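You operate a simulated robot arm through the tools that you are given. There is no shell and no other tool.

Carry out the task below with a simulated robot arm. There is one attempt and no reset: what you move stays moved.

JOB
Press the 6206 C3 bearing flush into the silver cover on the press slide.
Fine: raise the handle and leave the slide pulled out.

It is judged by the outcome, as a careful person would: the job done as asked, and still so three seconds after it is handed in. It fails if anything else is knocked over, pushed out of place, dropped, spilled or broken. A push-on lid holds only when it is set on centred and level and pressed home; a screw cap is set on level and turned clockwise until tight.

ROBOT AND FRAMES
A 6-joint arm with a three-finger gripper, fixed in place. Base frame: the origin is on the floor under the middle of its stand, x ahead of it, y to its left, z up. Readings come in m, rad, newtons and seconds.
It reaches about 1.213 m from its shoulder. Its first joint turns from -2.897 to 2.897 rad. Payload 4.89 kg.
The TCP is the grasp point between the finger pads, 0.03 m short of the fingertips. In the tool frame z runs along the fingers and y along their closing line. The gripper opens to 0.164 m; its body begins 0.125 m behind the TCP.
Orientation is told as [roll, pitch, yaw] about the base's x, y, z axes, in that order, counted from this pose: with the fingers straight down and closing along the base's y, the tool's x points along the base's -x, its y along +y and its z along -z.

CONTROLS
- The arm moves only by the tool arm_command. Its argument "moves" is one flat list of numbers, 7 for each row, row after row: the shift along the tool's x, y, z in cm, then the turn, a rotation vector about the tool's x, y, z in rad, then the finger opening in cm, from 0 to 16.4. In form: [x, y, z, ax, ay, az, gripper, x, y, z, ax, ay, az, gripper, ...]. A call has 1 to 20 rows; each row is the pose to reach, as a shift and turn from the pose commanded when the call began, along the tool's axes at that moment. Rows are played at 5 a second. More than 0.05 m and 0.15 rad between two rows, or a gripper value outside its range, and nothing of the call is played. A pose out of reach is approached as far as the arm can. The call stops where the force on the tool passes 90 N (or 10 N more than at its start, if that is more) or the arm is blocked; 0.2 s more then pass. The fingers move at their own pace (about 0.108 m/s each) and stop on an object; they squeeze with about 39 N. The grip force told is the motor's: it shows also when the fingers shut on nothing. Time passes only in rows, and 0.2 s behind the last, so rows that repeat a pose let the fingers close. It gives the time, the measured TCP pose, the force on the tool (base axes), the opening and the grip force at its end, in the units of the frame above (readings bear some noise), with the torque about the TCP (base axes, N m) and any sound that the robot's microphone picked up.
- Cameras (640 x 400 px; columns grow to the right, rows downward): "scene" is fixed at [0.4003, -0.4997, 1.5933]; the picture's right is [1.00, 0.09, 0.00], its down [-0.09, 0.95, -0.29] and it looks along [-0.03, 0.29, 0.96] (base axes); focal length 214 px, centre (320, 200). "wrist" rides on the gripper at [0.076, -0.002, -0.152] in the tool frame; the picture's right is [0.02, 1.00, 0.00], its down [-0.88, 0.02, -0.47] and it looks along [-0.47, 0.01, 0.88] (tool axes); focal length 247 px, centre (320, 200). There is no depth. A picture from a camera that has moved, and an enlarged one, comes with that camera's place and axes in the base frame and with its lens.
- snapshot(camera): a new picture of that camera. It takes no simulated time.
- raise_lower(by): moves the trunk up (or, below 0, down) by that many m; the arm rides with it, the base frame stays. It gives what a move gives, with no picture.
- zoom(camera, box): a new picture of the part [left, top, right, bottom] of that camera's present view, enlarged. It takes no simulated time.
- close_job(): hands the job in; it is judged then, once.

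Nothing tells you positions but the pictures and the camera data. Unless the task says otherwise, let go and move clear before handing in.

The tools are called after "Call:" as a command line: name --argument value ..., lists and objects as JSON in quotes. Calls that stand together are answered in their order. arm_command: Moves the arm, as the interface text tells. Its arguments: {"type":"object","properties":{"moves":{"type":"array","items":{"type":"number"}}},"required":["moves"]} The other tools are called the same way: raise_lower (by) moves the trunk up or down; snapshot (camera) takes a picture; zoom (camera, box) takes an enlarged picture of a part of a camera's view; close_job () hands the job in.

At the start:

```text
clock: 0.0
position: [0.6371, -0.2726, 1.5179]
tcp_rot: [0.0, 0.002, -0.001]
ft_force: [-0.6, 0.9, 0.0]
wrist_torque: [0.01, -0.01, 0.0]
gripper_width: 0.1642
grip_force: 0.0
trunk travel left (down, up): [-0.25, 0.14]
```

scene: 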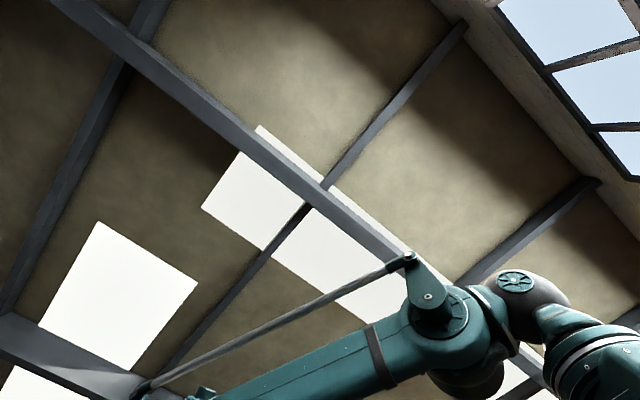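
wrist: 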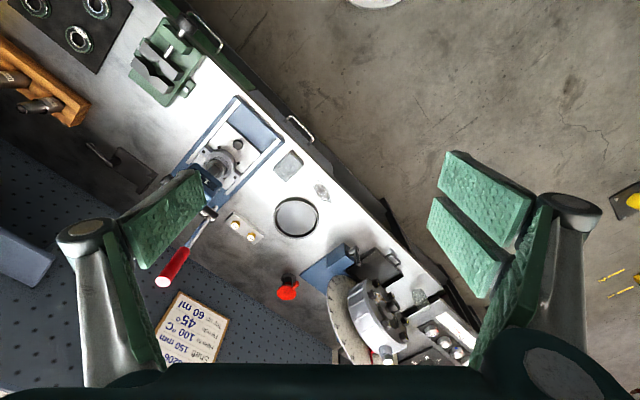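

The scene camera looks at the ceiling, so only the wrist camera shows the bench: bearings on a dark mat at upper left, a green vise, a press with a red handle and a slide, and a chuck or rotary device. I'll zoom in on these to identify them.

Call:
zoom --camera "wrist" --box '[0, 0, 200, 125]'

Call:
zoom --camera "wrist" --box '[140, 80, 340, 205]'

Call:
zoom --camera "wrist" --box '[120, 180, 320, 400]'

Call:
zoom --camera "wrist" --box '[280, 230, 480, 370]'

```text
3.20 times, centred on (100, 62) of wrist
camera zoom: at [0.5605, -0.2734, 1.6702], right [-0.02, 1.0, 0.0], down [0.88, 0.02, 0.47], along [0.47, 0.01, -0.88], focal length 790 px, centre (1024, 640)
```

zoom: 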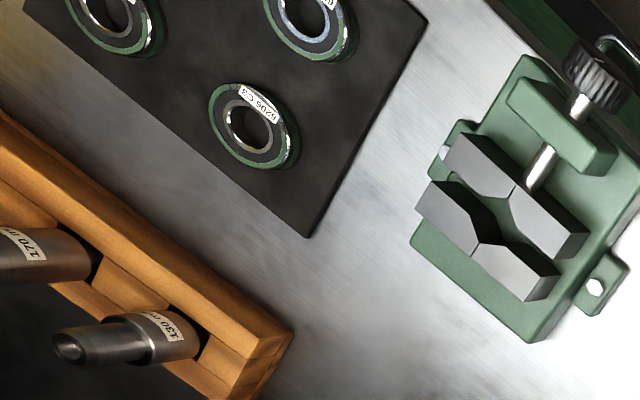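

```text
3.20 times, centred on (240, 142) of wrist
camera zoom: at [0.5605, -0.2734, 1.6702], right [-0.02, 1.0, 0.0], down [0.88, 0.02, 0.47], along [0.47, 0.01, -0.88], focal length 790 px, centre (576, 384)
```

zoom: 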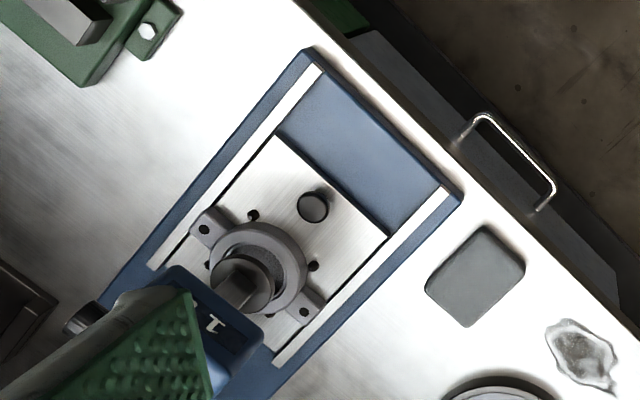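

```text
1.82 times, centred on (220, 290) of wrist
camera zoom: at [0.5605, -0.2734, 1.6702], right [-0.02, 1.0, 0.0], down [0.88, 0.02, 0.47], along [0.47, 0.01, -0.88], focal length 449 px, centre (502, 36)
```

zoom: 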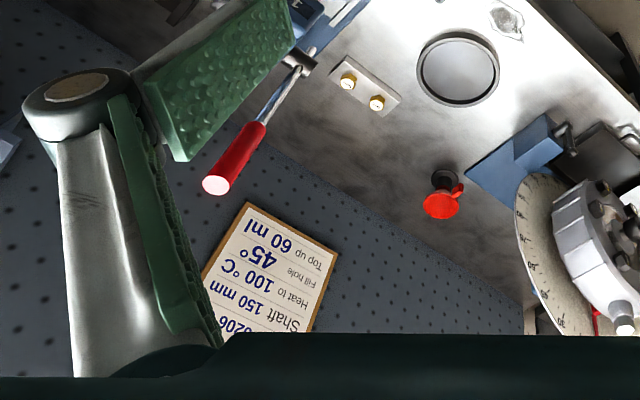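

```text
2.86 times, centred on (380, 300) of wrist
camera zoom: at [0.5605, -0.2734, 1.6702], right [-0.02, 1.0, 0.0], down [0.88, 0.02, 0.47], along [0.47, 0.01, -0.88], focal length 706 px, centre (149, -86)
```

zoom: 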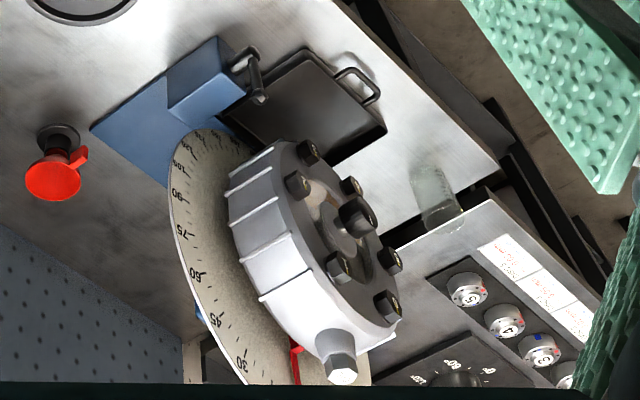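

The bench front runs diagonally, about 48° from base x, with the bearings at the left end on a dark mat and the press in the middle. I'll turn the tool about 0.72 rad to line up with the bench and move toward the bearings and press to see labels and geometry.

Call:
arm_command --moves '[0.87, -3.77, 0.5, 0, 0, 0.072, 16.4, 1.74, -7.54, 1, 0, 0, 0.144, 16.4, 2.61, -11.31, 1.5, 0, 0, 0.216, 16.4, 3.48, -15.08, 2, 0, 0, 0.288, 16.4, 4.35, -18.85, 2.5, 0, 0, 0.36, 16.4, 5.22, -22.62, 3, 0, 0, 0.432, 16.4, 6.09, -26.39, 3.5, 0, 0, 0.504, 16.4, 6.96, -30.16, 4, 0, 0, 0.576, 16.4, 7.83, -33.93, 4.5, 0, 0, 0.648, 16.4, 8.7, -37.7, 5, 0, 0, 0.72, 16.4]'

Call:
snapshot --camera "wrist"

```text
clock: 2.2
position: [0.5505, -0.6487, 1.4684]
tcp_rot: [0.0, -0.001, -0.721]
ft_force: [0.6, 0.9, 0.0]
wrist_torque: [-0.17, 0.04, 0.02]
gripper_width: 0.1639
grip_force: 0.1
trunk travel left (down, up): [-0.25, 0.14]
```

```text
taken
camera wrist: at [0.4918, -0.5992, 1.6203], right [0.64, 0.77, 0.0], down [0.67, -0.57, 0.47], along [0.36, -0.3, -0.88], focal length 247 px, centre (320, 200)
```

wrist: 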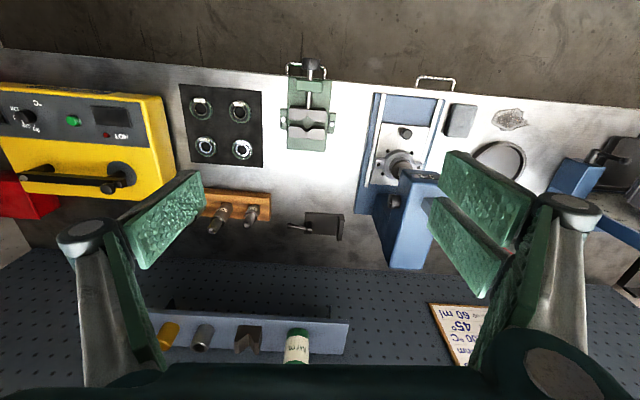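

The bench now lies square in the picture, with four bearings on the mat, a vise and the press with its slide pulled out toward the front. I'll zoom in to read the labels and study the press.

Call:
zoom --camera "wrist" --box '[176, 80, 272, 170]'

Call:
zoom --camera "wrist" --box '[350, 70, 480, 160]'

Call:
zoom --camera "wrist" --box '[350, 140, 480, 280]'

Call:
zoom --camera "wrist" --box '[180, 160, 360, 280]'

Call:
zoom --camera "wrist" --box '[130, 290, 360, 380]'

```text
4.44 times, centred on (224, 125) of wrist
camera zoom: at [0.4918, -0.5992, 1.6203], right [0.64, 0.77, 0.0], down [0.67, -0.57, 0.47], along [0.36, -0.3, -0.88], focal length 1098 px, centre (747, 533)
```

zoom: 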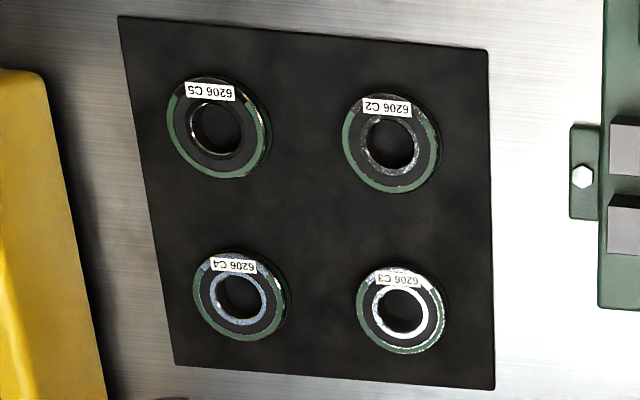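

```text
4.44 times, centred on (415, 115) of wrist
camera zoom: at [0.4918, -0.5992, 1.6203], right [0.64, 0.77, 0.0], down [0.67, -0.57, 0.47], along [0.36, -0.3, -0.88], focal length 1098 px, centre (-102, 578)
```

zoom: 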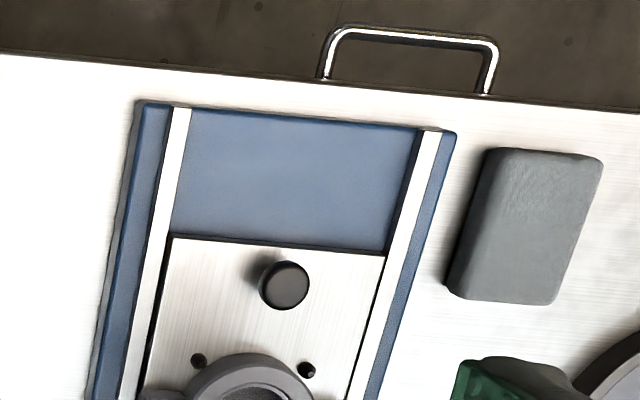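

```text
2.86 times, centred on (415, 210) of wrist
camera zoom: at [0.4918, -0.5992, 1.6203], right [0.64, 0.77, 0.0], down [0.67, -0.57, 0.47], along [0.36, -0.3, -0.88], focal length 706 px, centre (49, 171)
```

zoom: 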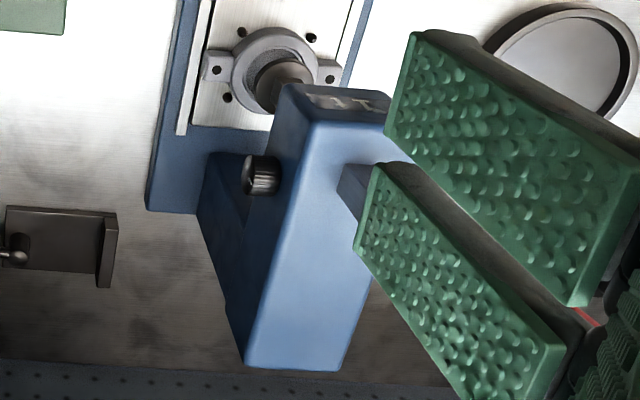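

```text
3.33 times, centred on (270, 220) of wrist
camera zoom: at [0.4918, -0.5992, 1.6203], right [0.64, 0.77, 0.0], down [0.67, -0.57, 0.47], along [0.36, -0.3, -0.88], focal length 823 px, centre (487, 133)
```

zoom: 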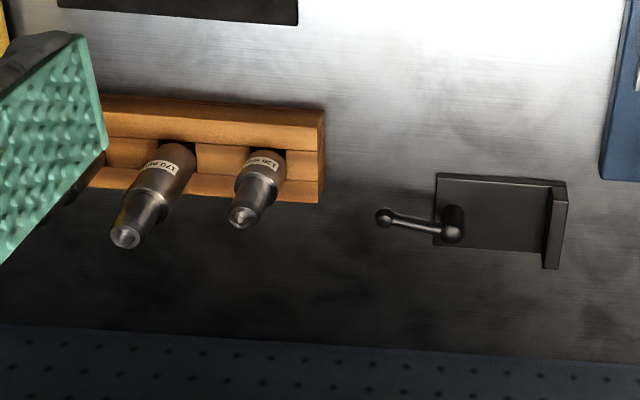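

```text
2.78 times, centred on (245, 335) of wrist
camera zoom: at [0.4918, -0.5992, 1.6203], right [0.64, 0.77, 0.0], down [0.67, -0.57, 0.47], along [0.36, -0.3, -0.88], focal length 687 px, centre (529, -176)
```

zoom: 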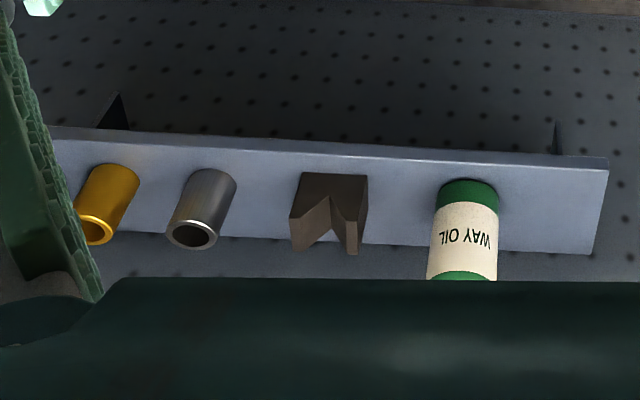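

C3 is the bearing on the mat's far right corner as seen from the robot, near (0.506, -0.921, 0.889). The cover sits under the ram near (0.84, -0.586, 0.90), so the slide looks pushed in. I'll go in front of the press and tilt the camera to see the lever, ram and slide.

Call:
arm_command --moves '[1.9, 3.3, 1.7, 0, 0, 0.01, 16.4, 3.8, 6.5, 3.4, 0, 0, 0.02, 16.4, 5.7, 9.8, 5.1, 0, 0, 0.03, 16.4, 7.6, 13.1, 6.8, 0, 0, 0.04, 16.4, 9.5, 16.4, 8.5, 0, 0, 0.05, 16.4, 11.4, 19.6, 10.2, 0, 0, 0.06, 16.4, 13.37, 22.86, 11.8, 0, 0, 0.064, 16.4]'

Call:
arm_command --moves '[0, 0, 0, 0, -0.125, 0, 16.4, 0, 0, 0, 0, -0.25, 0, 16.4, 0, 0, 0, 0, -0.375, 0, 16.4, 0, 0, 0, 0, -0.5, 0, 16.4]'

Call:
snapshot --camera "wrist"

```text
clock: 3.8
position: [0.6018, -0.388, 1.3514]
tcp_rot: [-0.001, 0.001, -0.786]
ft_force: [0.9, -1.0, -1.1]
wrist_torque: [0.17, 0.02, 0.02]
gripper_width: 0.1641
grip_force: 0.0
trunk travel left (down, up): [-0.25, 0.14]
```

```text
clock: 4.8
position: [0.6011, -0.389, 1.3508]
tcp_rot: [-0.001, -0.502, -0.783]
ft_force: [1.2, -0.2, 0.2]
wrist_torque: [0.03, 0.07, 0.02]
gripper_width: 0.1638
grip_force: 0.0
trunk travel left (down, up): [-0.25, 0.14]
```

```text
taken
camera wrist: at [0.4999, -0.2907, 1.4466], right [0.69, 0.72, -0.01], down [0.4, -0.37, 0.84], along [0.6, -0.58, -0.55], focal length 247 px, centre (320, 200)
```

wrist: 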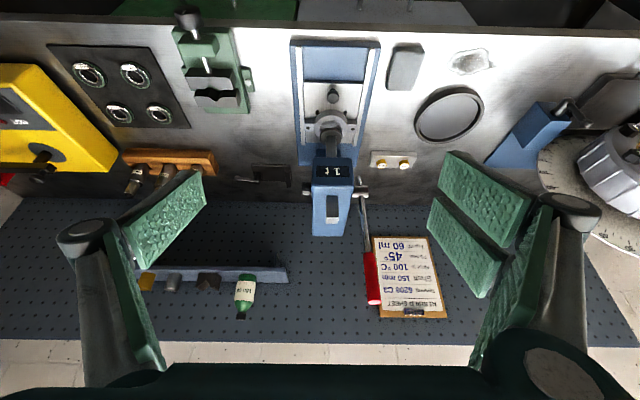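

I now see the press from the front, upside down: the column with a "1 t" label and the lever on its right side with the red grip pointing up. I'll zoom in on the press and the sign.

Call:
zoom --camera "wrist" --box '[280, 30, 400, 130]'

Call:
zoom --camera "wrist" --box '[280, 110, 400, 210]'

Call:
zoom --camera "wrist" --box '[320, 170, 460, 320]'

```text
4.00 times, centred on (340, 80) of wrist
camera zoom: at [0.4999, -0.2907, 1.4466], right [0.69, 0.72, -0.01], down [0.4, -0.37, 0.84], along [0.6, -0.58, -0.55], focal length 988 px, centre (240, 680)
```

zoom: 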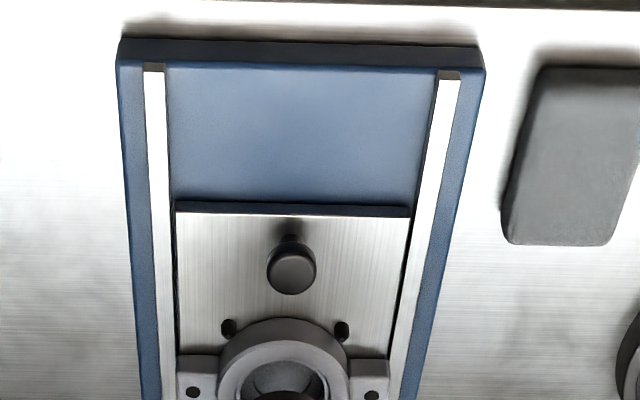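

```text
4.00 times, centred on (340, 160) of wrist
camera zoom: at [0.4999, -0.2907, 1.4466], right [0.69, 0.72, -0.01], down [0.4, -0.37, 0.84], along [0.6, -0.58, -0.55], focal length 988 px, centre (240, 360)
```

zoom: 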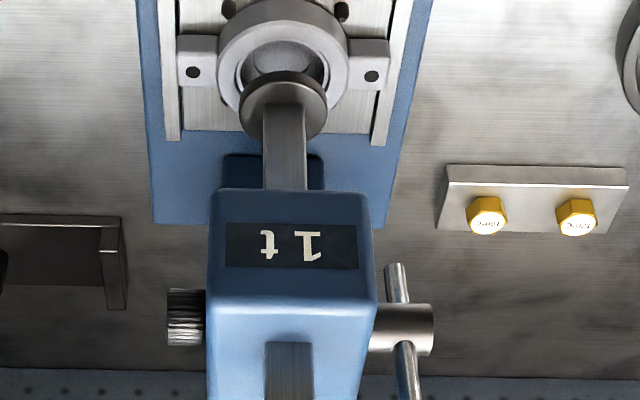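

```text
2.67 times, centred on (390, 245) of wrist
camera zoom: at [0.4999, -0.2907, 1.4466], right [0.69, 0.72, -0.01], down [0.4, -0.37, 0.84], along [0.6, -0.58, -0.55], focal length 659 px, centre (133, 80)
```

zoom: 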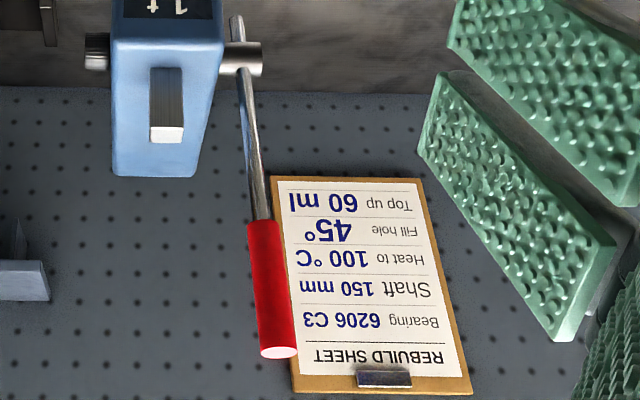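

The ram foot is directly over the cover with the slide pushed in. So the order is: pull the slide out by its knob, set the bearing in, push the slide in, pull the lever, raise it, and pull the slide out again. First I'll check how the fingers look at smaller openings.

Call:
arm_command --moves '[0, 0, 0, 0, 0, 0, 6.2, 0, 0, 0, 0, 0, 0, 6.2, 0, 0, 0, 0, 0, 0, 6.2, 0, 0, 0, 0, 0, 0, 6.2]'

Call:
snapshot --camera "wrist"

Call:
arm_command --moves '[0, 0, 0, 0, 0, 0, 2.8, 0, 0, 0, 0, 0, 0, 2.8, 0, 0, 0, 0, 0, 0, 2.8]'

Call:
snapshot --camera "wrist"

Call:
arm_command --moves '[0, 0, 0, 0, 0, 0, 0, 0, 0, 0, 0, 0, 0, 0, 0, 0, 0, 0, 0, 0, 0]'

Call:
snapshot --camera "wrist"

```text
clock: 5.8
position: [0.5996, -0.3874, 1.3506]
tcp_rot: [0.001, -0.5, -0.784]
ft_force: [0.5, 0.4, -0.4]
wrist_torque: [0.01, 0.03, 0.01]
gripper_width: 0.0622
grip_force: 0.0
trunk travel left (down, up): [-0.25, 0.14]
```

```text
taken
camera wrist: at [0.4996, -0.2906, 1.4471], right [0.69, 0.72, -0.01], down [0.4, -0.37, 0.84], along [0.6, -0.58, -0.55], focal length 247 px, centre (320, 200)
```

wrist: 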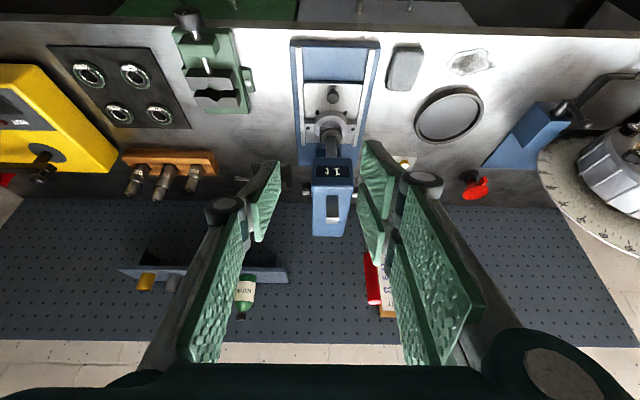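

```text
clock: 6.6
position: [0.6005, -0.3885, 1.3501]
tcp_rot: [-0.001, -0.5, -0.785]
ft_force: [0.0, -0.1, 0.2]
wrist_torque: [-0.01, -0.02, 0.0]
gripper_width: 0.028
grip_force: 0.1
trunk travel left (down, up): [-0.25, 0.14]
```

```text
taken
camera wrist: at [0.4996, -0.2906, 1.447], right [0.69, 0.72, -0.01], down [0.4, -0.37, 0.84], along [0.6, -0.58, -0.55], focal length 247 px, centre (320, 200)
```

wrist: 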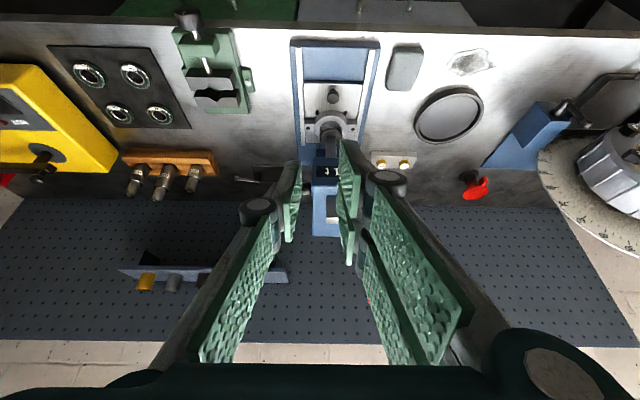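

```text
clock: 7.4
position: [0.6001, -0.3891, 1.35]
tcp_rot: [0.001, -0.5, -0.783]
ft_force: [-0.3, 0.1, 0.0]
wrist_torque: [-0.01, -0.02, 0.0]
gripper_width: 0.0001
grip_force: 39.0
trunk travel left (down, up): [-0.25, 0.14]
```

```text
taken
camera wrist: at [0.4996, -0.2906, 1.447], right [0.69, 0.72, -0.01], down [0.4, -0.37, 0.84], along [0.6, -0.58, -0.55], focal length 247 px, centre (320, 200)
```

wrist: 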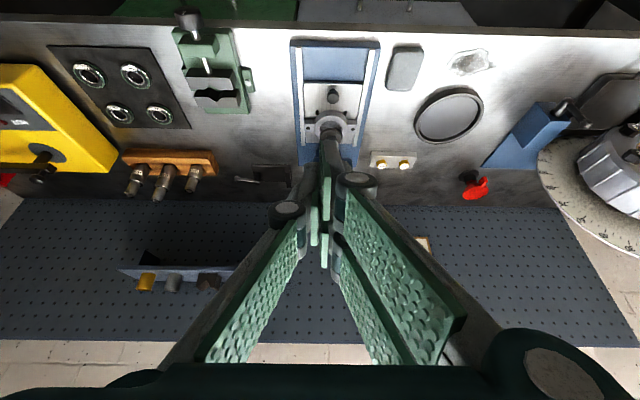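

The pads run parallel, with the single finger centred and the other two offset by about ±1.8 cm. I'll move closer to the slide knob, tilted about 0.3 rad so the gripper body stays clear of the press head, and refine the knob's position.

Call:
arm_command --moves '[0.53, 0.51, 4.46, 0, 0.033, 0, 6, 1.05, 1.03, 8.92, 0, 0.067, 0, 6, 1.58, 1.54, 13.38, 0, 0.1, 0, 6, 2.1, 2.05, 17.85, 0, 0.133, 0, 6, 2.63, 2.57, 22.3, 0, 0.167, 0, 6, 3.15, 3.08, 26.77, 0, 0.2, 0, 6]'

Call:
snapshot --camera "wrist"

```text
clock: 8.8
position: [0.6912, -0.4385, 1.1005]
tcp_rot: [0.0, -0.301, -0.785]
ft_force: [-1.1, 0.4, 1.3]
wrist_torque: [-0.1, -0.17, 0.05]
gripper_width: 0.0601
grip_force: 0.1
trunk travel left (down, up): [-0.25, 0.14]
```

```text
taken
camera wrist: at [0.6068, -0.3557, 1.223], right [0.69, 0.72, -0.01], down [0.51, -0.48, 0.71], along [0.51, -0.5, -0.7], focal length 247 px, centre (320, 200)
```

wrist: 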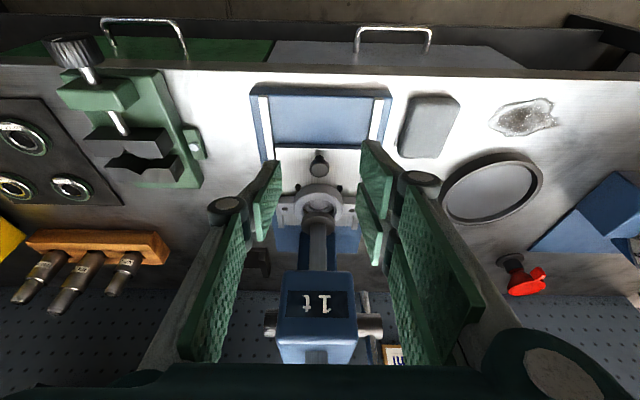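

Call:
zoom --camera "wrist" --box '[240, 75, 400, 175]'

Call:
zoom --camera "wrist" --box '[260, 140, 380, 240]'

Call:
zoom --camera "wrist" --box '[250, 220, 410, 380]'

```text
4.00 times, centred on (320, 125) of wrist
camera zoom: at [0.6068, -0.3557, 1.223], right [0.69, 0.72, -0.01], down [0.51, -0.48, 0.71], along [0.51, -0.5, -0.7], focal length 988 px, centre (320, 500)
```

zoom: 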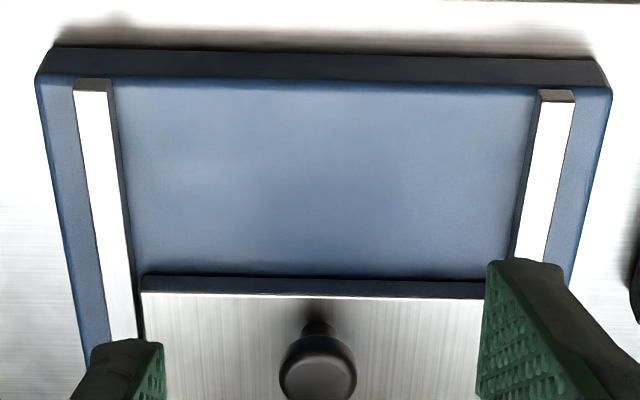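

```text
4.00 times, centred on (320, 190) of wrist
camera zoom: at [0.6068, -0.3557, 1.223], right [0.69, 0.72, -0.01], down [0.51, -0.48, 0.71], along [0.51, -0.5, -0.7], focal length 988 px, centre (320, 240)
```

zoom: 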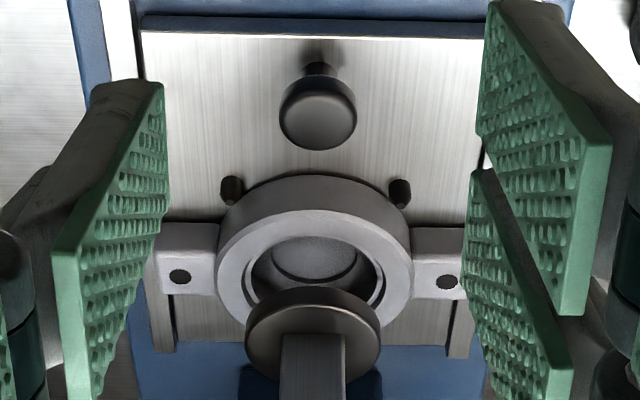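

```text
2.50 times, centred on (330, 300) of wrist
camera zoom: at [0.6068, -0.3557, 1.223], right [0.69, 0.72, -0.01], down [0.51, -0.48, 0.71], along [0.51, -0.5, -0.7], focal length 617 px, centre (295, -50)
```

zoom: 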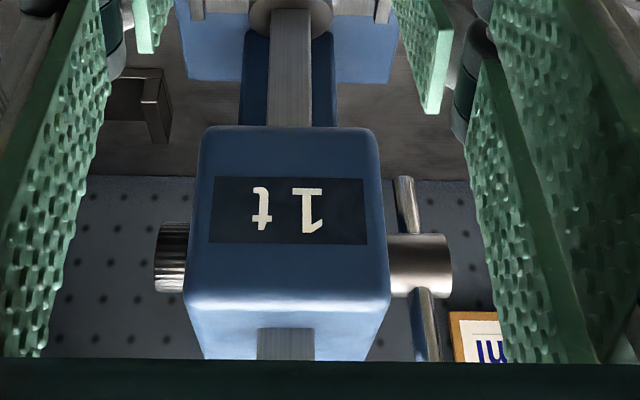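

The knob top is near s=0.18, q=0.914, z≈0.927 in the bench frame, the slide surface is at about z≈0.895, and the ram foot bottom is at about 0.955. I'll approach the knob with the fingers open to 6 cm, stopping short to check.

Call:
arm_command --moves '[-1.15, 0.02, 3.72, 0, 0, 0, 6, -2.3, 0.05, 7.44, 0, 0, 0, 6, -3.46, 0.08, 11.16, 0, 0, 0, 6, -4.61, 0.1, 14.88, 0, 0, 0, 6]'

Call:
snapshot --camera "wrist"

Call:
zoom --camera "wrist" --box '[220, 90, 420, 215]'

```text
clock: 9.8
position: [0.7561, -0.4992, 0.9723]
tcp_rot: [0.0, -0.3, -0.784]
ft_force: [-0.6, 0.1, 1.1]
wrist_torque: [-0.06, -0.05, 0.03]
gripper_width: 0.0599
grip_force: 0.0
trunk travel left (down, up): [-0.25, 0.14]
```

```text
taken
camera wrist: at [0.6711, -0.4173, 1.0949], right [0.69, 0.72, -0.01], down [0.51, -0.48, 0.71], along [0.51, -0.5, -0.7], focal length 247 px, centre (320, 200)
```

wrist: 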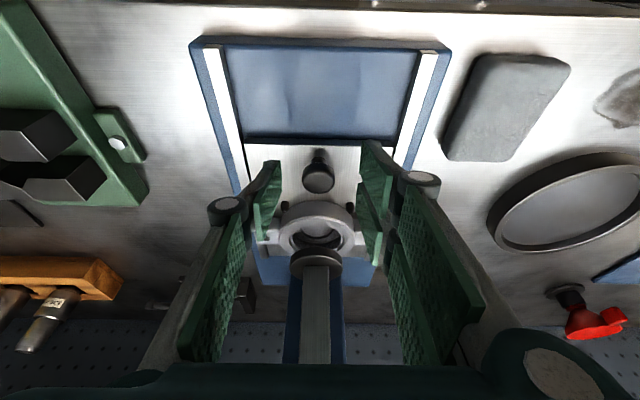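

```text
3.20 times, centred on (320, 152) of wrist
camera zoom: at [0.6711, -0.4173, 1.0949], right [0.69, 0.72, -0.01], down [0.51, -0.48, 0.71], along [0.51, -0.5, -0.7], focal length 790 px, centre (320, 352)
```

zoom: 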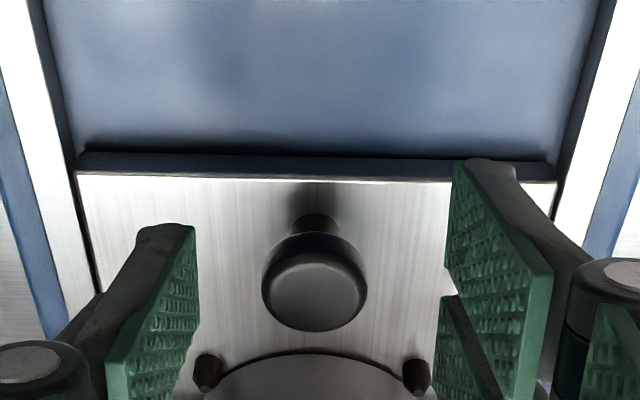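

The knob estimate still agrees. I'll finish the approach around the knob and close on it.

Call:
arm_command --moves '[-0.36, -0.07, 1.24, 0, 0, 0, 6, -0.72, -0.13, 2.48, 0, 0, 0, 6, -1.08, -0.2, 3.72, 0, 0, 0, 6]'

Call:
snapshot --camera "wrist"

Call:
zoom --camera "wrist" --box '[220, 110, 420, 235]'

```text
clock: 10.6
position: [0.7693, -0.5166, 0.9393]
tcp_rot: [-0.001, -0.3, -0.784]
ft_force: [0.2, 0.5, 0.4]
wrist_torque: [-0.04, -0.06, 0.0]
gripper_width: 0.06
grip_force: 0.1
trunk travel left (down, up): [-0.25, 0.14]
```

```text
taken
camera wrist: at [0.6851, -0.4338, 1.0621], right [0.69, 0.72, -0.01], down [0.51, -0.48, 0.71], along [0.51, -0.5, -0.7], focal length 247 px, centre (320, 200)
```

wrist: 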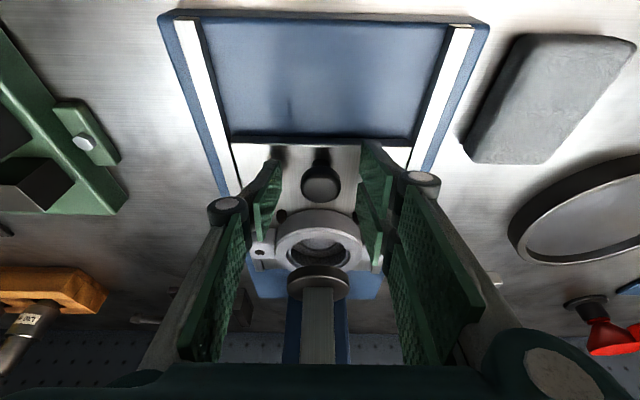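

```text
3.20 times, centred on (320, 172) of wrist
camera zoom: at [0.6851, -0.4338, 1.0621], right [0.69, 0.72, -0.01], down [0.51, -0.48, 0.71], along [0.51, -0.5, -0.7], focal length 790 px, centre (320, 288)
```

zoom: 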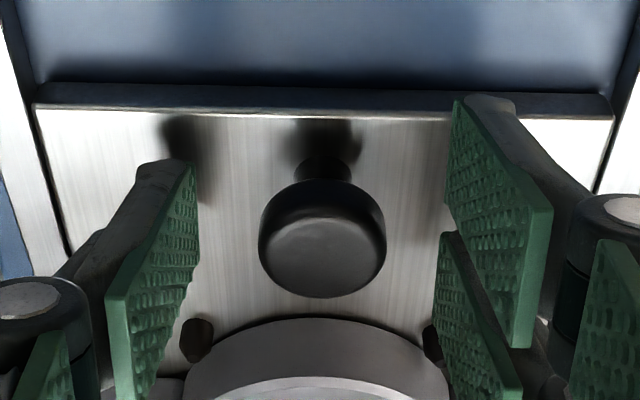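

The knob sits between the pads with the tips clear of the slide. I'll close on it now.

Call:
arm_command --moves '[0, 0, 0, 0, 0, 0, 2.4, 0, 0, 0, 0, 0, 0, 2.0, 0, 0, 0, 0, 0, 0, 2.0]'

Call:
snapshot --camera "wrist"

```text
clock: 11.4
position: [0.7705, -0.5161, 0.9404]
tcp_rot: [0.0, -0.299, -0.783]
ft_force: [1.8, 1.6, -6.6]
wrist_torque: [0.0, -0.03, 0.04]
gripper_width: 0.0281
grip_force: 45.3
trunk travel left (down, up): [-0.25, 0.14]
```

```text
taken
camera wrist: at [0.6856, -0.4339, 1.0615], right [0.69, 0.72, -0.01], down [0.51, -0.48, 0.71], along [0.51, -0.5, -0.7], focal length 247 px, centre (320, 200)
```

wrist: 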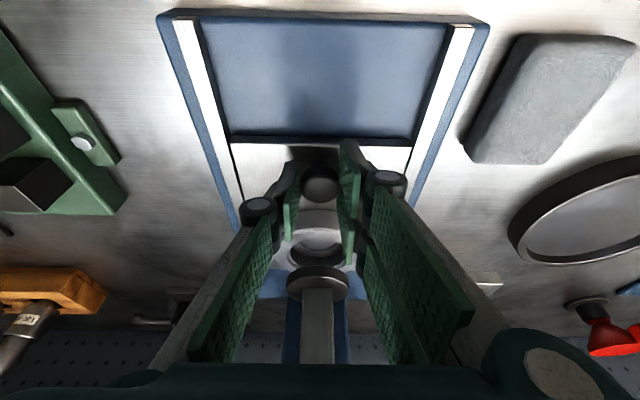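

The knob is gripped at 2.8 cm wide. I'll pull the slide toward the front in small steps.

Call:
arm_command --moves '[0.48, 0, -0.15, 0, 0, 0, 2.0, 0.96, 0, -0.3, 0, 0, 0, 2.0, 1.43, 0, -0.44, 0, 0, 0, 2.0, 1.91, 0, -0.59, 0, 0, 0, 2.0, 2.39, 0, -0.74, 0, 0, 0, 2.0, 2.87, 0, -0.89, 0, 0, 0, 2.0]'

Call:
snapshot --camera "wrist"

```text
clock: 12.8
position: [0.749, -0.495, 0.939]
tcp_rot: [0.001, -0.299, -0.785]
ft_force: [1.6, 2.7, -10.6]
wrist_torque: [-0.05, -0.11, 0.07]
gripper_width: 0.0284
grip_force: 45.2
trunk travel left (down, up): [-0.25, 0.14]
```

```text
taken
camera wrist: at [0.6644, -0.4126, 1.0615], right [0.69, 0.72, -0.01], down [0.51, -0.48, 0.71], along [0.51, -0.5, -0.7], focal length 247 px, centre (320, 200)
```

wrist: 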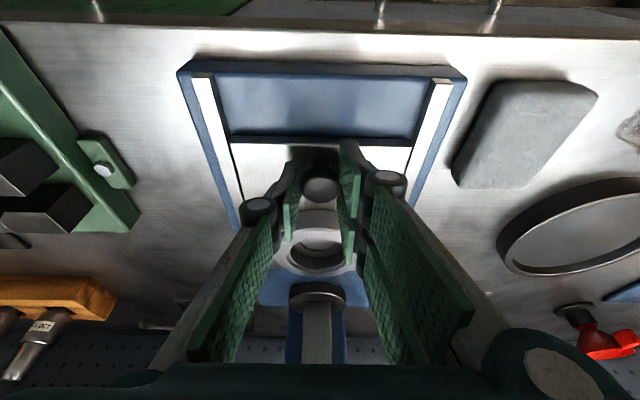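

The slide follows smoothly. I'll keep pulling until it meets its stop.

Call:
arm_command --moves '[0.48, 0, -0.15, 0, 0, 0, 2.0, 0.96, 0, -0.3, 0, 0, 0, 2.0, 1.43, 0, -0.44, 0, 0, 0, 2.0, 1.91, 0, -0.59, 0, 0, 0, 2.0, 2.39, 0, -0.74, 0, 0, 0, 2.0, 2.87, 0, -0.89, 0, 0, 0, 2.0]'

Call:
snapshot --camera "wrist"

```text
clock: 14.2
position: [0.7287, -0.4729, 0.939]
tcp_rot: [-0.001, -0.298, -0.784]
ft_force: [4.2, 4.3, -18.2]
wrist_torque: [0.2, 0.15, 0.05]
gripper_width: 0.0281
grip_force: 45.7
trunk travel left (down, up): [-0.25, 0.14]
```

```text
taken
camera wrist: at [0.6432, -0.3914, 1.0616], right [0.69, 0.72, -0.01], down [0.51, -0.48, 0.71], along [0.51, -0.5, -0.7], focal length 247 px, centre (320, 200)
```

wrist: 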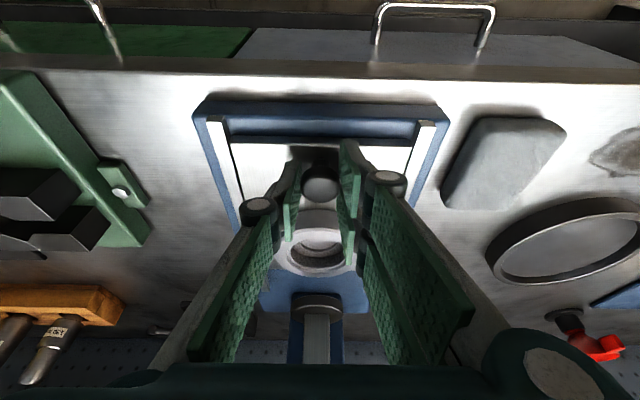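

The slide is about 6 cm out, with some downward force building on the grip. I'll keep pulling with a very slight lowering to relax it.

Call:
arm_command --moves '[0.49, 0, -0.11, 0, 0, 0, 2.0, 0.97, 0, -0.25, 0, 0, 0, 2.0, 1.45, 0, -0.39, 0, 0, 0, 2.0, 1.93, 0, -0.54, 0, 0, 0, 2.0, 2.41, 0, -0.69, 0, 0, 0, 2.0, 2.89, 0, -0.84, 0, 0, 0, 2.0]'

Call:
snapshot --camera "wrist"

```text
clock: 15.6
position: [0.7064, -0.4524, 0.9394]
tcp_rot: [0.0, -0.301, -0.784]
ft_force: [3.0, 4.7, -1.9]
wrist_torque: [0.02, -0.16, 0.04]
gripper_width: 0.028
grip_force: 45.0
trunk travel left (down, up): [-0.25, 0.14]
```

```text
taken
camera wrist: at [0.6216, -0.3699, 1.0616], right [0.69, 0.72, -0.01], down [0.51, -0.48, 0.71], along [0.51, -0.5, -0.7], focal length 247 px, centre (320, 200)
```

wrist: 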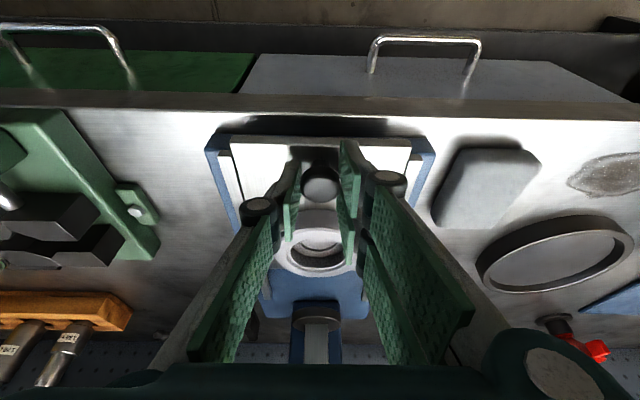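

The slide is 9 cm out with its front edge just past the base. I'll pull gently a little more to see whether there is a stop.

Call:
arm_command --moves '[0.29, 0, -0.09, 0, 0, 0, 2.0, 0.57, 0, -0.18, 0, 0, 0, 2.0, 0.86, 0, -0.26, 0, 0, 0, 2.0, 1.15, 0, -0.35, 0, 0, 0, 2.0, 1.43, 0, -0.44, 0, 0, 0, 2.0]'

Call:
snapshot --camera "wrist"

```text
clock: 16.8
position: [0.6945, -0.443, 0.9391]
tcp_rot: [0.0, -0.3, -0.785]
ft_force: [3.6, 3.7, 5.3]
wrist_torque: [0.05, -0.14, 0.08]
gripper_width: 0.0279
grip_force: 44.6
trunk travel left (down, up): [-0.25, 0.14]
```

```text
taken
camera wrist: at [0.6111, -0.3594, 1.0615], right [0.69, 0.72, -0.01], down [0.51, -0.48, 0.71], along [0.51, -0.5, -0.7], focal length 247 px, centre (320, 200)
```

wrist: 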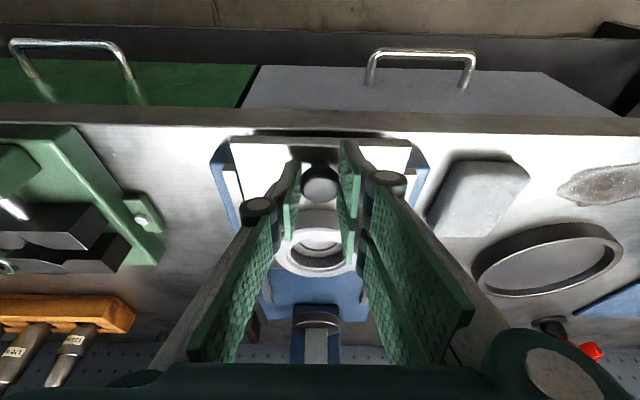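

There's still no resistance, so I'll pull a little further.

Call:
arm_command --moves '[0.29, 0, -0.09, 0, 0, 0, 2.0, 0.57, 0, -0.18, 0, 0, 0, 2.0, 0.86, 0, -0.26, 0, 0, 0, 2.0, 1.15, 0, -0.35, 0, 0, 0, 2.0, 1.43, 0, -0.44, 0, 0, 0, 2.0]'

Call:
snapshot --camera "wrist"

```text
clock: 18.0
position: [0.6844, -0.4297, 0.9395]
tcp_rot: [0.0, -0.302, -0.786]
ft_force: [5.7, 5.9, 7.8]
wrist_torque: [0.2, -0.07, 0.05]
gripper_width: 0.0281
grip_force: 44.8
trunk travel left (down, up): [-0.25, 0.14]
```

```text
taken
camera wrist: at [0.5997, -0.3481, 1.0615], right [0.69, 0.72, -0.01], down [0.51, -0.48, 0.71], along [0.51, -0.5, -0.7], focal length 247 px, centre (320, 200)
```

wrist: 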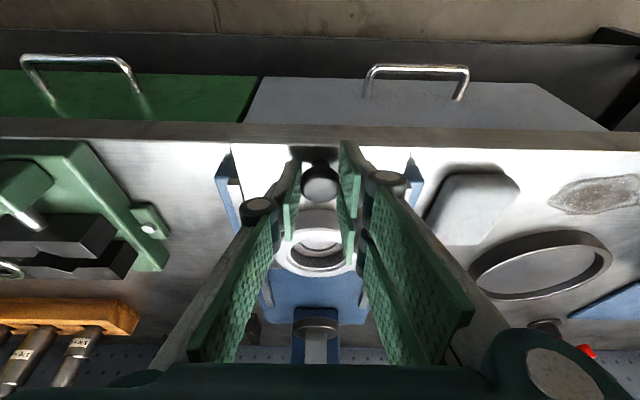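

The slide is 12 cm out. I'll keep going in small steps to give the gripper more room from the press head and to find the end stop.

Call:
arm_command --moves '[0.29, 0, -0.09, 0, 0, 0, 2.0, 0.57, 0, -0.18, 0, 0, 0, 2.0, 0.86, 0, -0.26, 0, 0, 0, 2.0, 1.15, 0, -0.35, 0, 0, 0, 2.0, 1.43, 0, -0.44, 0, 0, 0, 2.0]'

Call:
snapshot --camera "wrist"

```text
clock: 19.2
position: [0.6756, -0.4203, 0.9396]
tcp_rot: [0.001, -0.301, -0.783]
ft_force: [14.9, -1.3, 18.5]
wrist_torque: [0.47, 0.22, 0.03]
gripper_width: 0.028
grip_force: 44.6
trunk travel left (down, up): [-0.25, 0.14]
```

```text
taken
camera wrist: at [0.5901, -0.3384, 1.0613], right [0.69, 0.72, -0.01], down [0.51, -0.48, 0.71], along [0.51, -0.5, -0.7], focal length 247 px, centre (320, 200)
```

wrist: 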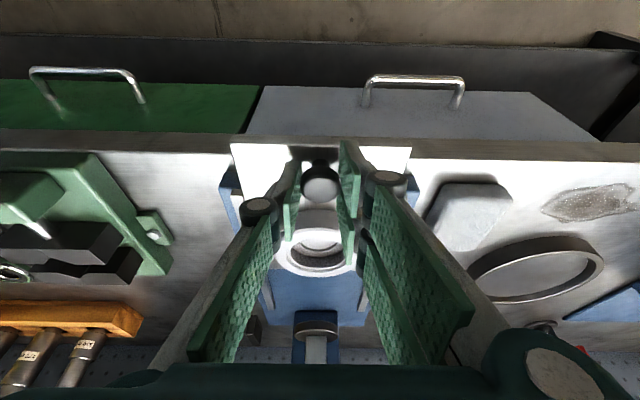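

Resistance is rising at about 13.4 cm of travel, so the slide is effectively at its outer stop. I'll let go and back away along the tool axis.

Call:
arm_command --moves '[0, 0, 0, 0, 0, 0, 4, 0, 0, 0, 0, 0, 0, 6, 0, 0, 0, 0, 0, 0, 6]'

Call:
arm_command --moves '[0, 0, -3, 0, 0, 0, 6, 0, 0, -6, 0, 0, 0, 6, 0, 0, -10, 0, 0, 0, 6, 0, 0, -14, 0, 0, 0, 6, 0, 0, -18, 0, 0, 0, 6]'

Call:
snapshot --camera "wrist"

```text
clock: 20.0
position: [0.6739, -0.4216, 0.9386]
tcp_rot: [0.0, -0.3, -0.785]
ft_force: [-1.1, 0.2, -0.6]
wrist_torque: [0.0, 0.05, 0.02]
gripper_width: 0.0598
grip_force: 0.2
trunk travel left (down, up): [-0.25, 0.14]
```

```text
clock: 21.2
position: [0.6361, -0.383, 1.1102]
tcp_rot: [0.001, -0.302, -0.784]
ft_force: [0.8, -0.7, 0.0]
wrist_torque: [0.07, 0.13, -0.02]
gripper_width: 0.0602
grip_force: 0.1
trunk travel left (down, up): [-0.25, 0.14]
```

```text
taken
camera wrist: at [0.5513, -0.3004, 1.2331], right [0.69, 0.72, -0.01], down [0.51, -0.48, 0.71], along [0.51, -0.5, -0.7], focal length 247 px, centre (320, 200)
```

wrist: 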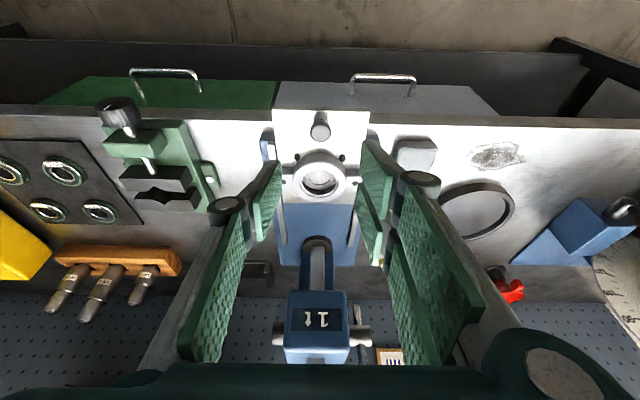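

Call:
zoom --camera "wrist" --box '[270, 95, 370, 215]'

Call:
zoom --camera "wrist" --box '[0, 120, 220, 260]'

```text
3.33 times, centred on (320, 155) of wrist
camera zoom: at [0.5513, -0.3004, 1.2331], right [0.69, 0.72, -0.01], down [0.51, -0.48, 0.71], along [0.51, -0.5, -0.7], focal length 823 px, centre (320, 350)
```

zoom: 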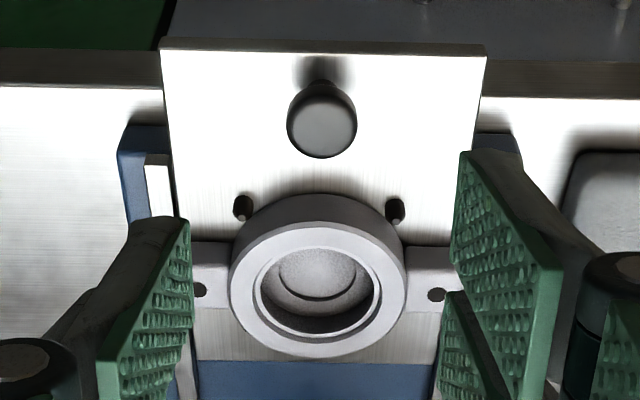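

```text
2.86 times, centred on (110, 190) of wrist
camera zoom: at [0.5513, -0.3004, 1.2331], right [0.69, 0.72, -0.01], down [0.51, -0.48, 0.71], along [0.51, -0.5, -0.7], focal length 706 px, centre (920, 229)
```

zoom: 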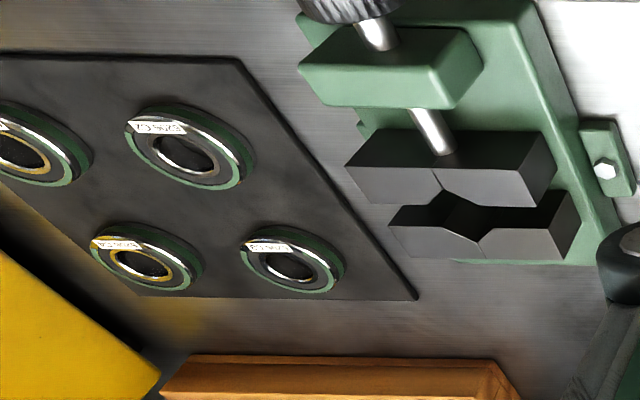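

The slide is fully out with the cover centred near s=0.180, q=0.872, top z≈0.925, and the bore is clear. Next I'll move over to the C3 bearing with the tool vertical, staying high.

Call:
arm_command --moves '[-1.37, -4.26, -0.43, 0, 0.027, 0, 8, -2.74, -8.53, -0.86, 0, 0.055, 0, 8, -4.11, -12.79, -1.29, 0, 0.082, 0, 8, -5.48, -17.05, -1.72, 0, 0.109, 0, 8, -6.85, -21.32, -2.15, 0, 0.136, 0, 8, -8.23, -25.58, -2.59, 0, 0.164, 0, 8, -9.6, -29.85, -3.02, 0, 0.191, 0, 8, -10.97, -34.11, -3.45, 0, 0.218, 0, 8, -12.34, -38.37, -3.88, 0, 0.245, 0, 8, -13.71, -42.64, -4.31, 0, 0.273, 0, 8, -15.08, -46.9, -4.74, 0, 0.3, 0, 8]'

Call:
snapshot --camera "wrist"

```text
clock: 23.6
position: [0.3987, -0.8064, 1.2003]
tcp_rot: [-0.002, -0.001, -0.783]
ft_force: [-0.1, 0.8, 0.0]
wrist_torque: [-0.18, 0.1, 0.01]
gripper_width: 0.08
grip_force: 0.0
trunk travel left (down, up): [-0.25, 0.14]
```

```text
taken
camera wrist: at [0.3429, -0.7538, 1.3521], right [0.69, 0.72, 0.0], down [0.64, -0.61, 0.47], along [0.34, -0.33, -0.88], focal length 247 px, centre (320, 200)
```

wrist: 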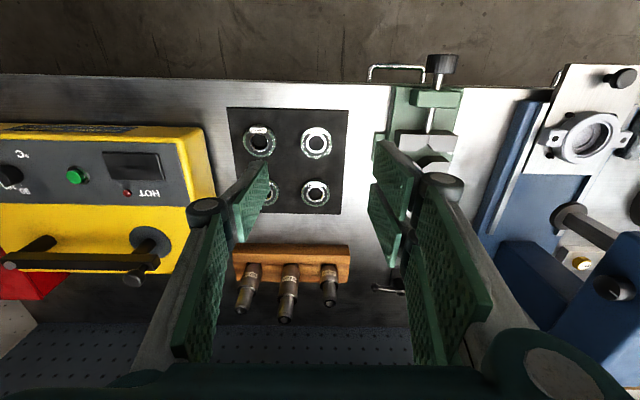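

The C3 bearing is at the image centre-right, on the mat's corner nearest the mandrel rack. I'll zoom in to refine its position.

Call:
zoom --camera "wrist" --box '[225, 100, 355, 220]'

Call:
zoom --camera "wrist" --box '[280, 160, 360, 220]'

```text
3.33 times, centred on (290, 160) of wrist
camera zoom: at [0.3429, -0.7538, 1.3521], right [0.69, 0.72, 0.0], down [0.64, -0.61, 0.47], along [0.34, -0.33, -0.88], focal length 823 px, centre (420, 333)
```

zoom: 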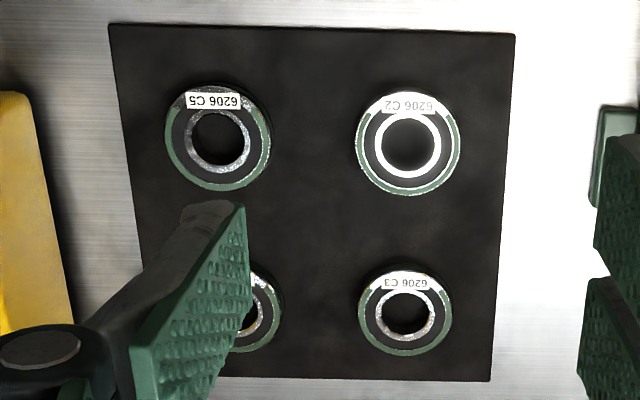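

```text
6.67 times, centred on (320, 190) of wrist
camera zoom: at [0.3429, -0.7538, 1.3521], right [0.69, 0.72, 0.0], down [0.64, -0.61, 0.47], along [0.34, -0.33, -0.88], focal length 1646 px, centre (320, 267)
```

zoom: 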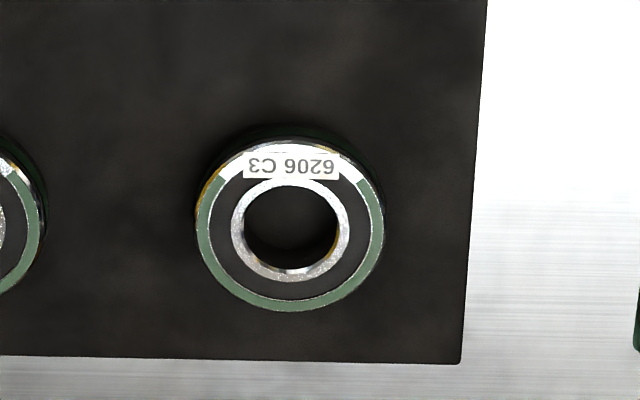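

Label confirmed as "6206 C3". Its top is near s=-0.295, q=1.011, z≈0.886. I'll move above it and stop about 8 cm higher to check.

Call:
arm_command --moves '[-2.65, -0.11, 3.5, 0, 0, 0, 8, -5.3, -0.21, 7, 0, 0, 0, 8, -7.95, -0.32, 10.5, 0, 0, 0, 8, -10.6, -0.43, 14, 0, 0, 0, 8, -13.25, -0.53, 17.5, 0, 0, 0, 8, -15.89, -0.64, 21, 0, 0, 0, 8]'

Call:
snapshot --camera "wrist"

Call:
zoom --camera "wrist" --box '[220, 130, 420, 255]'

```text
clock: 25.0
position: [0.5052, -0.9221, 0.9905]
tcp_rot: [0.0, 0.0, -0.784]
ft_force: [-1.0, 0.8, 0.5]
wrist_torque: [-0.22, -0.11, 0.02]
gripper_width: 0.0803
grip_force: 0.0
trunk travel left (down, up): [-0.25, 0.14]
```

```text
taken
camera wrist: at [0.4507, -0.8698, 1.1427], right [0.69, 0.72, 0.0], down [0.64, -0.61, 0.47], along [0.34, -0.33, -0.88], focal length 247 px, centre (320, 200)
```

wrist: 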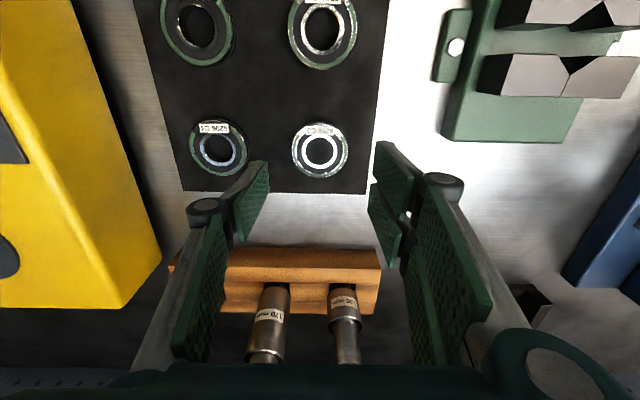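

```text
3.20 times, centred on (320, 192) of wrist
camera zoom: at [0.4507, -0.8698, 1.1427], right [0.69, 0.72, 0.0], down [0.64, -0.61, 0.47], along [0.34, -0.33, -0.88], focal length 790 px, centre (320, 224)
```

zoom: 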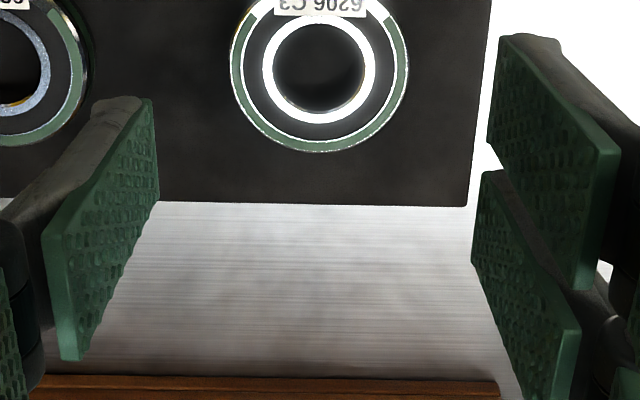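

The bearing is centred between the fingers, top at about z≈0.884, and the standing shafts at q≈1.185 are well clear. I'll descend so the tips sit about 8 mm below the bearing's top.

Call:
arm_command --moves '[-0.3, 0, 3, 0, 0, 0, 8, -0.3, 0, 6, 0, 0, 0, 8, -0.3, 0, 7.5, 0, 0, 0, 8, -0.3, 0, 8.45, 0, 0, 0, 8]'

Call:
snapshot --camera "wrist"

Call:
zoom --camera "wrist" --box '[220, 110, 420, 235]'

```text
clock: 26.0
position: [0.5076, -0.9257, 0.9058]
tcp_rot: [0.0, 0.0, -0.785]
ft_force: [-0.3, -0.8, 0.0]
wrist_torque: [0.02, 0.01, -0.04]
gripper_width: 0.0799
grip_force: 0.0
trunk travel left (down, up): [-0.25, 0.14]
```

```text
taken
camera wrist: at [0.4521, -0.8726, 1.058], right [0.69, 0.72, 0.0], down [0.64, -0.61, 0.47], along [0.34, -0.33, -0.88], focal length 247 px, centre (320, 200)
```

wrist: 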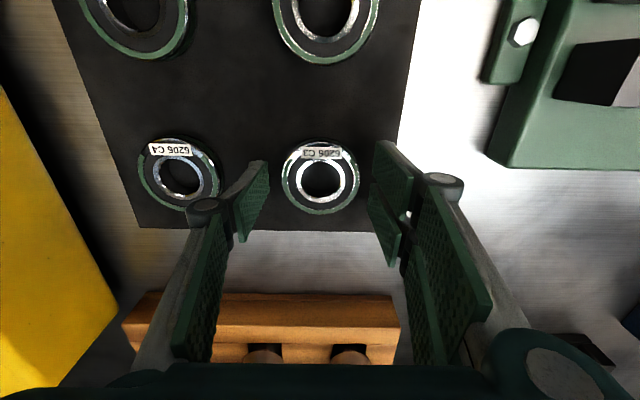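

```text
3.20 times, centred on (320, 172) of wrist
camera zoom: at [0.4521, -0.8726, 1.058], right [0.69, 0.72, 0.0], down [0.64, -0.61, 0.47], along [0.34, -0.33, -0.88], focal length 790 px, centre (320, 288)
```

zoom: 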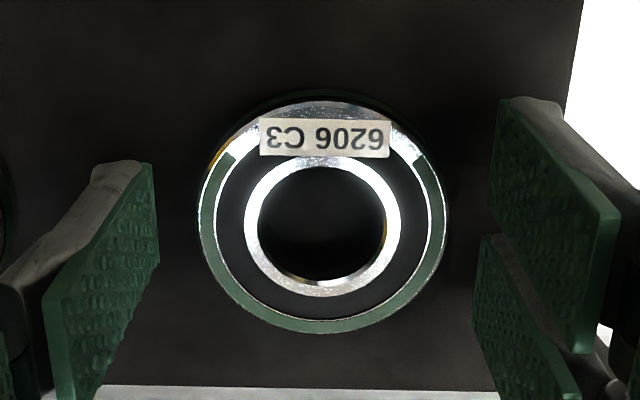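

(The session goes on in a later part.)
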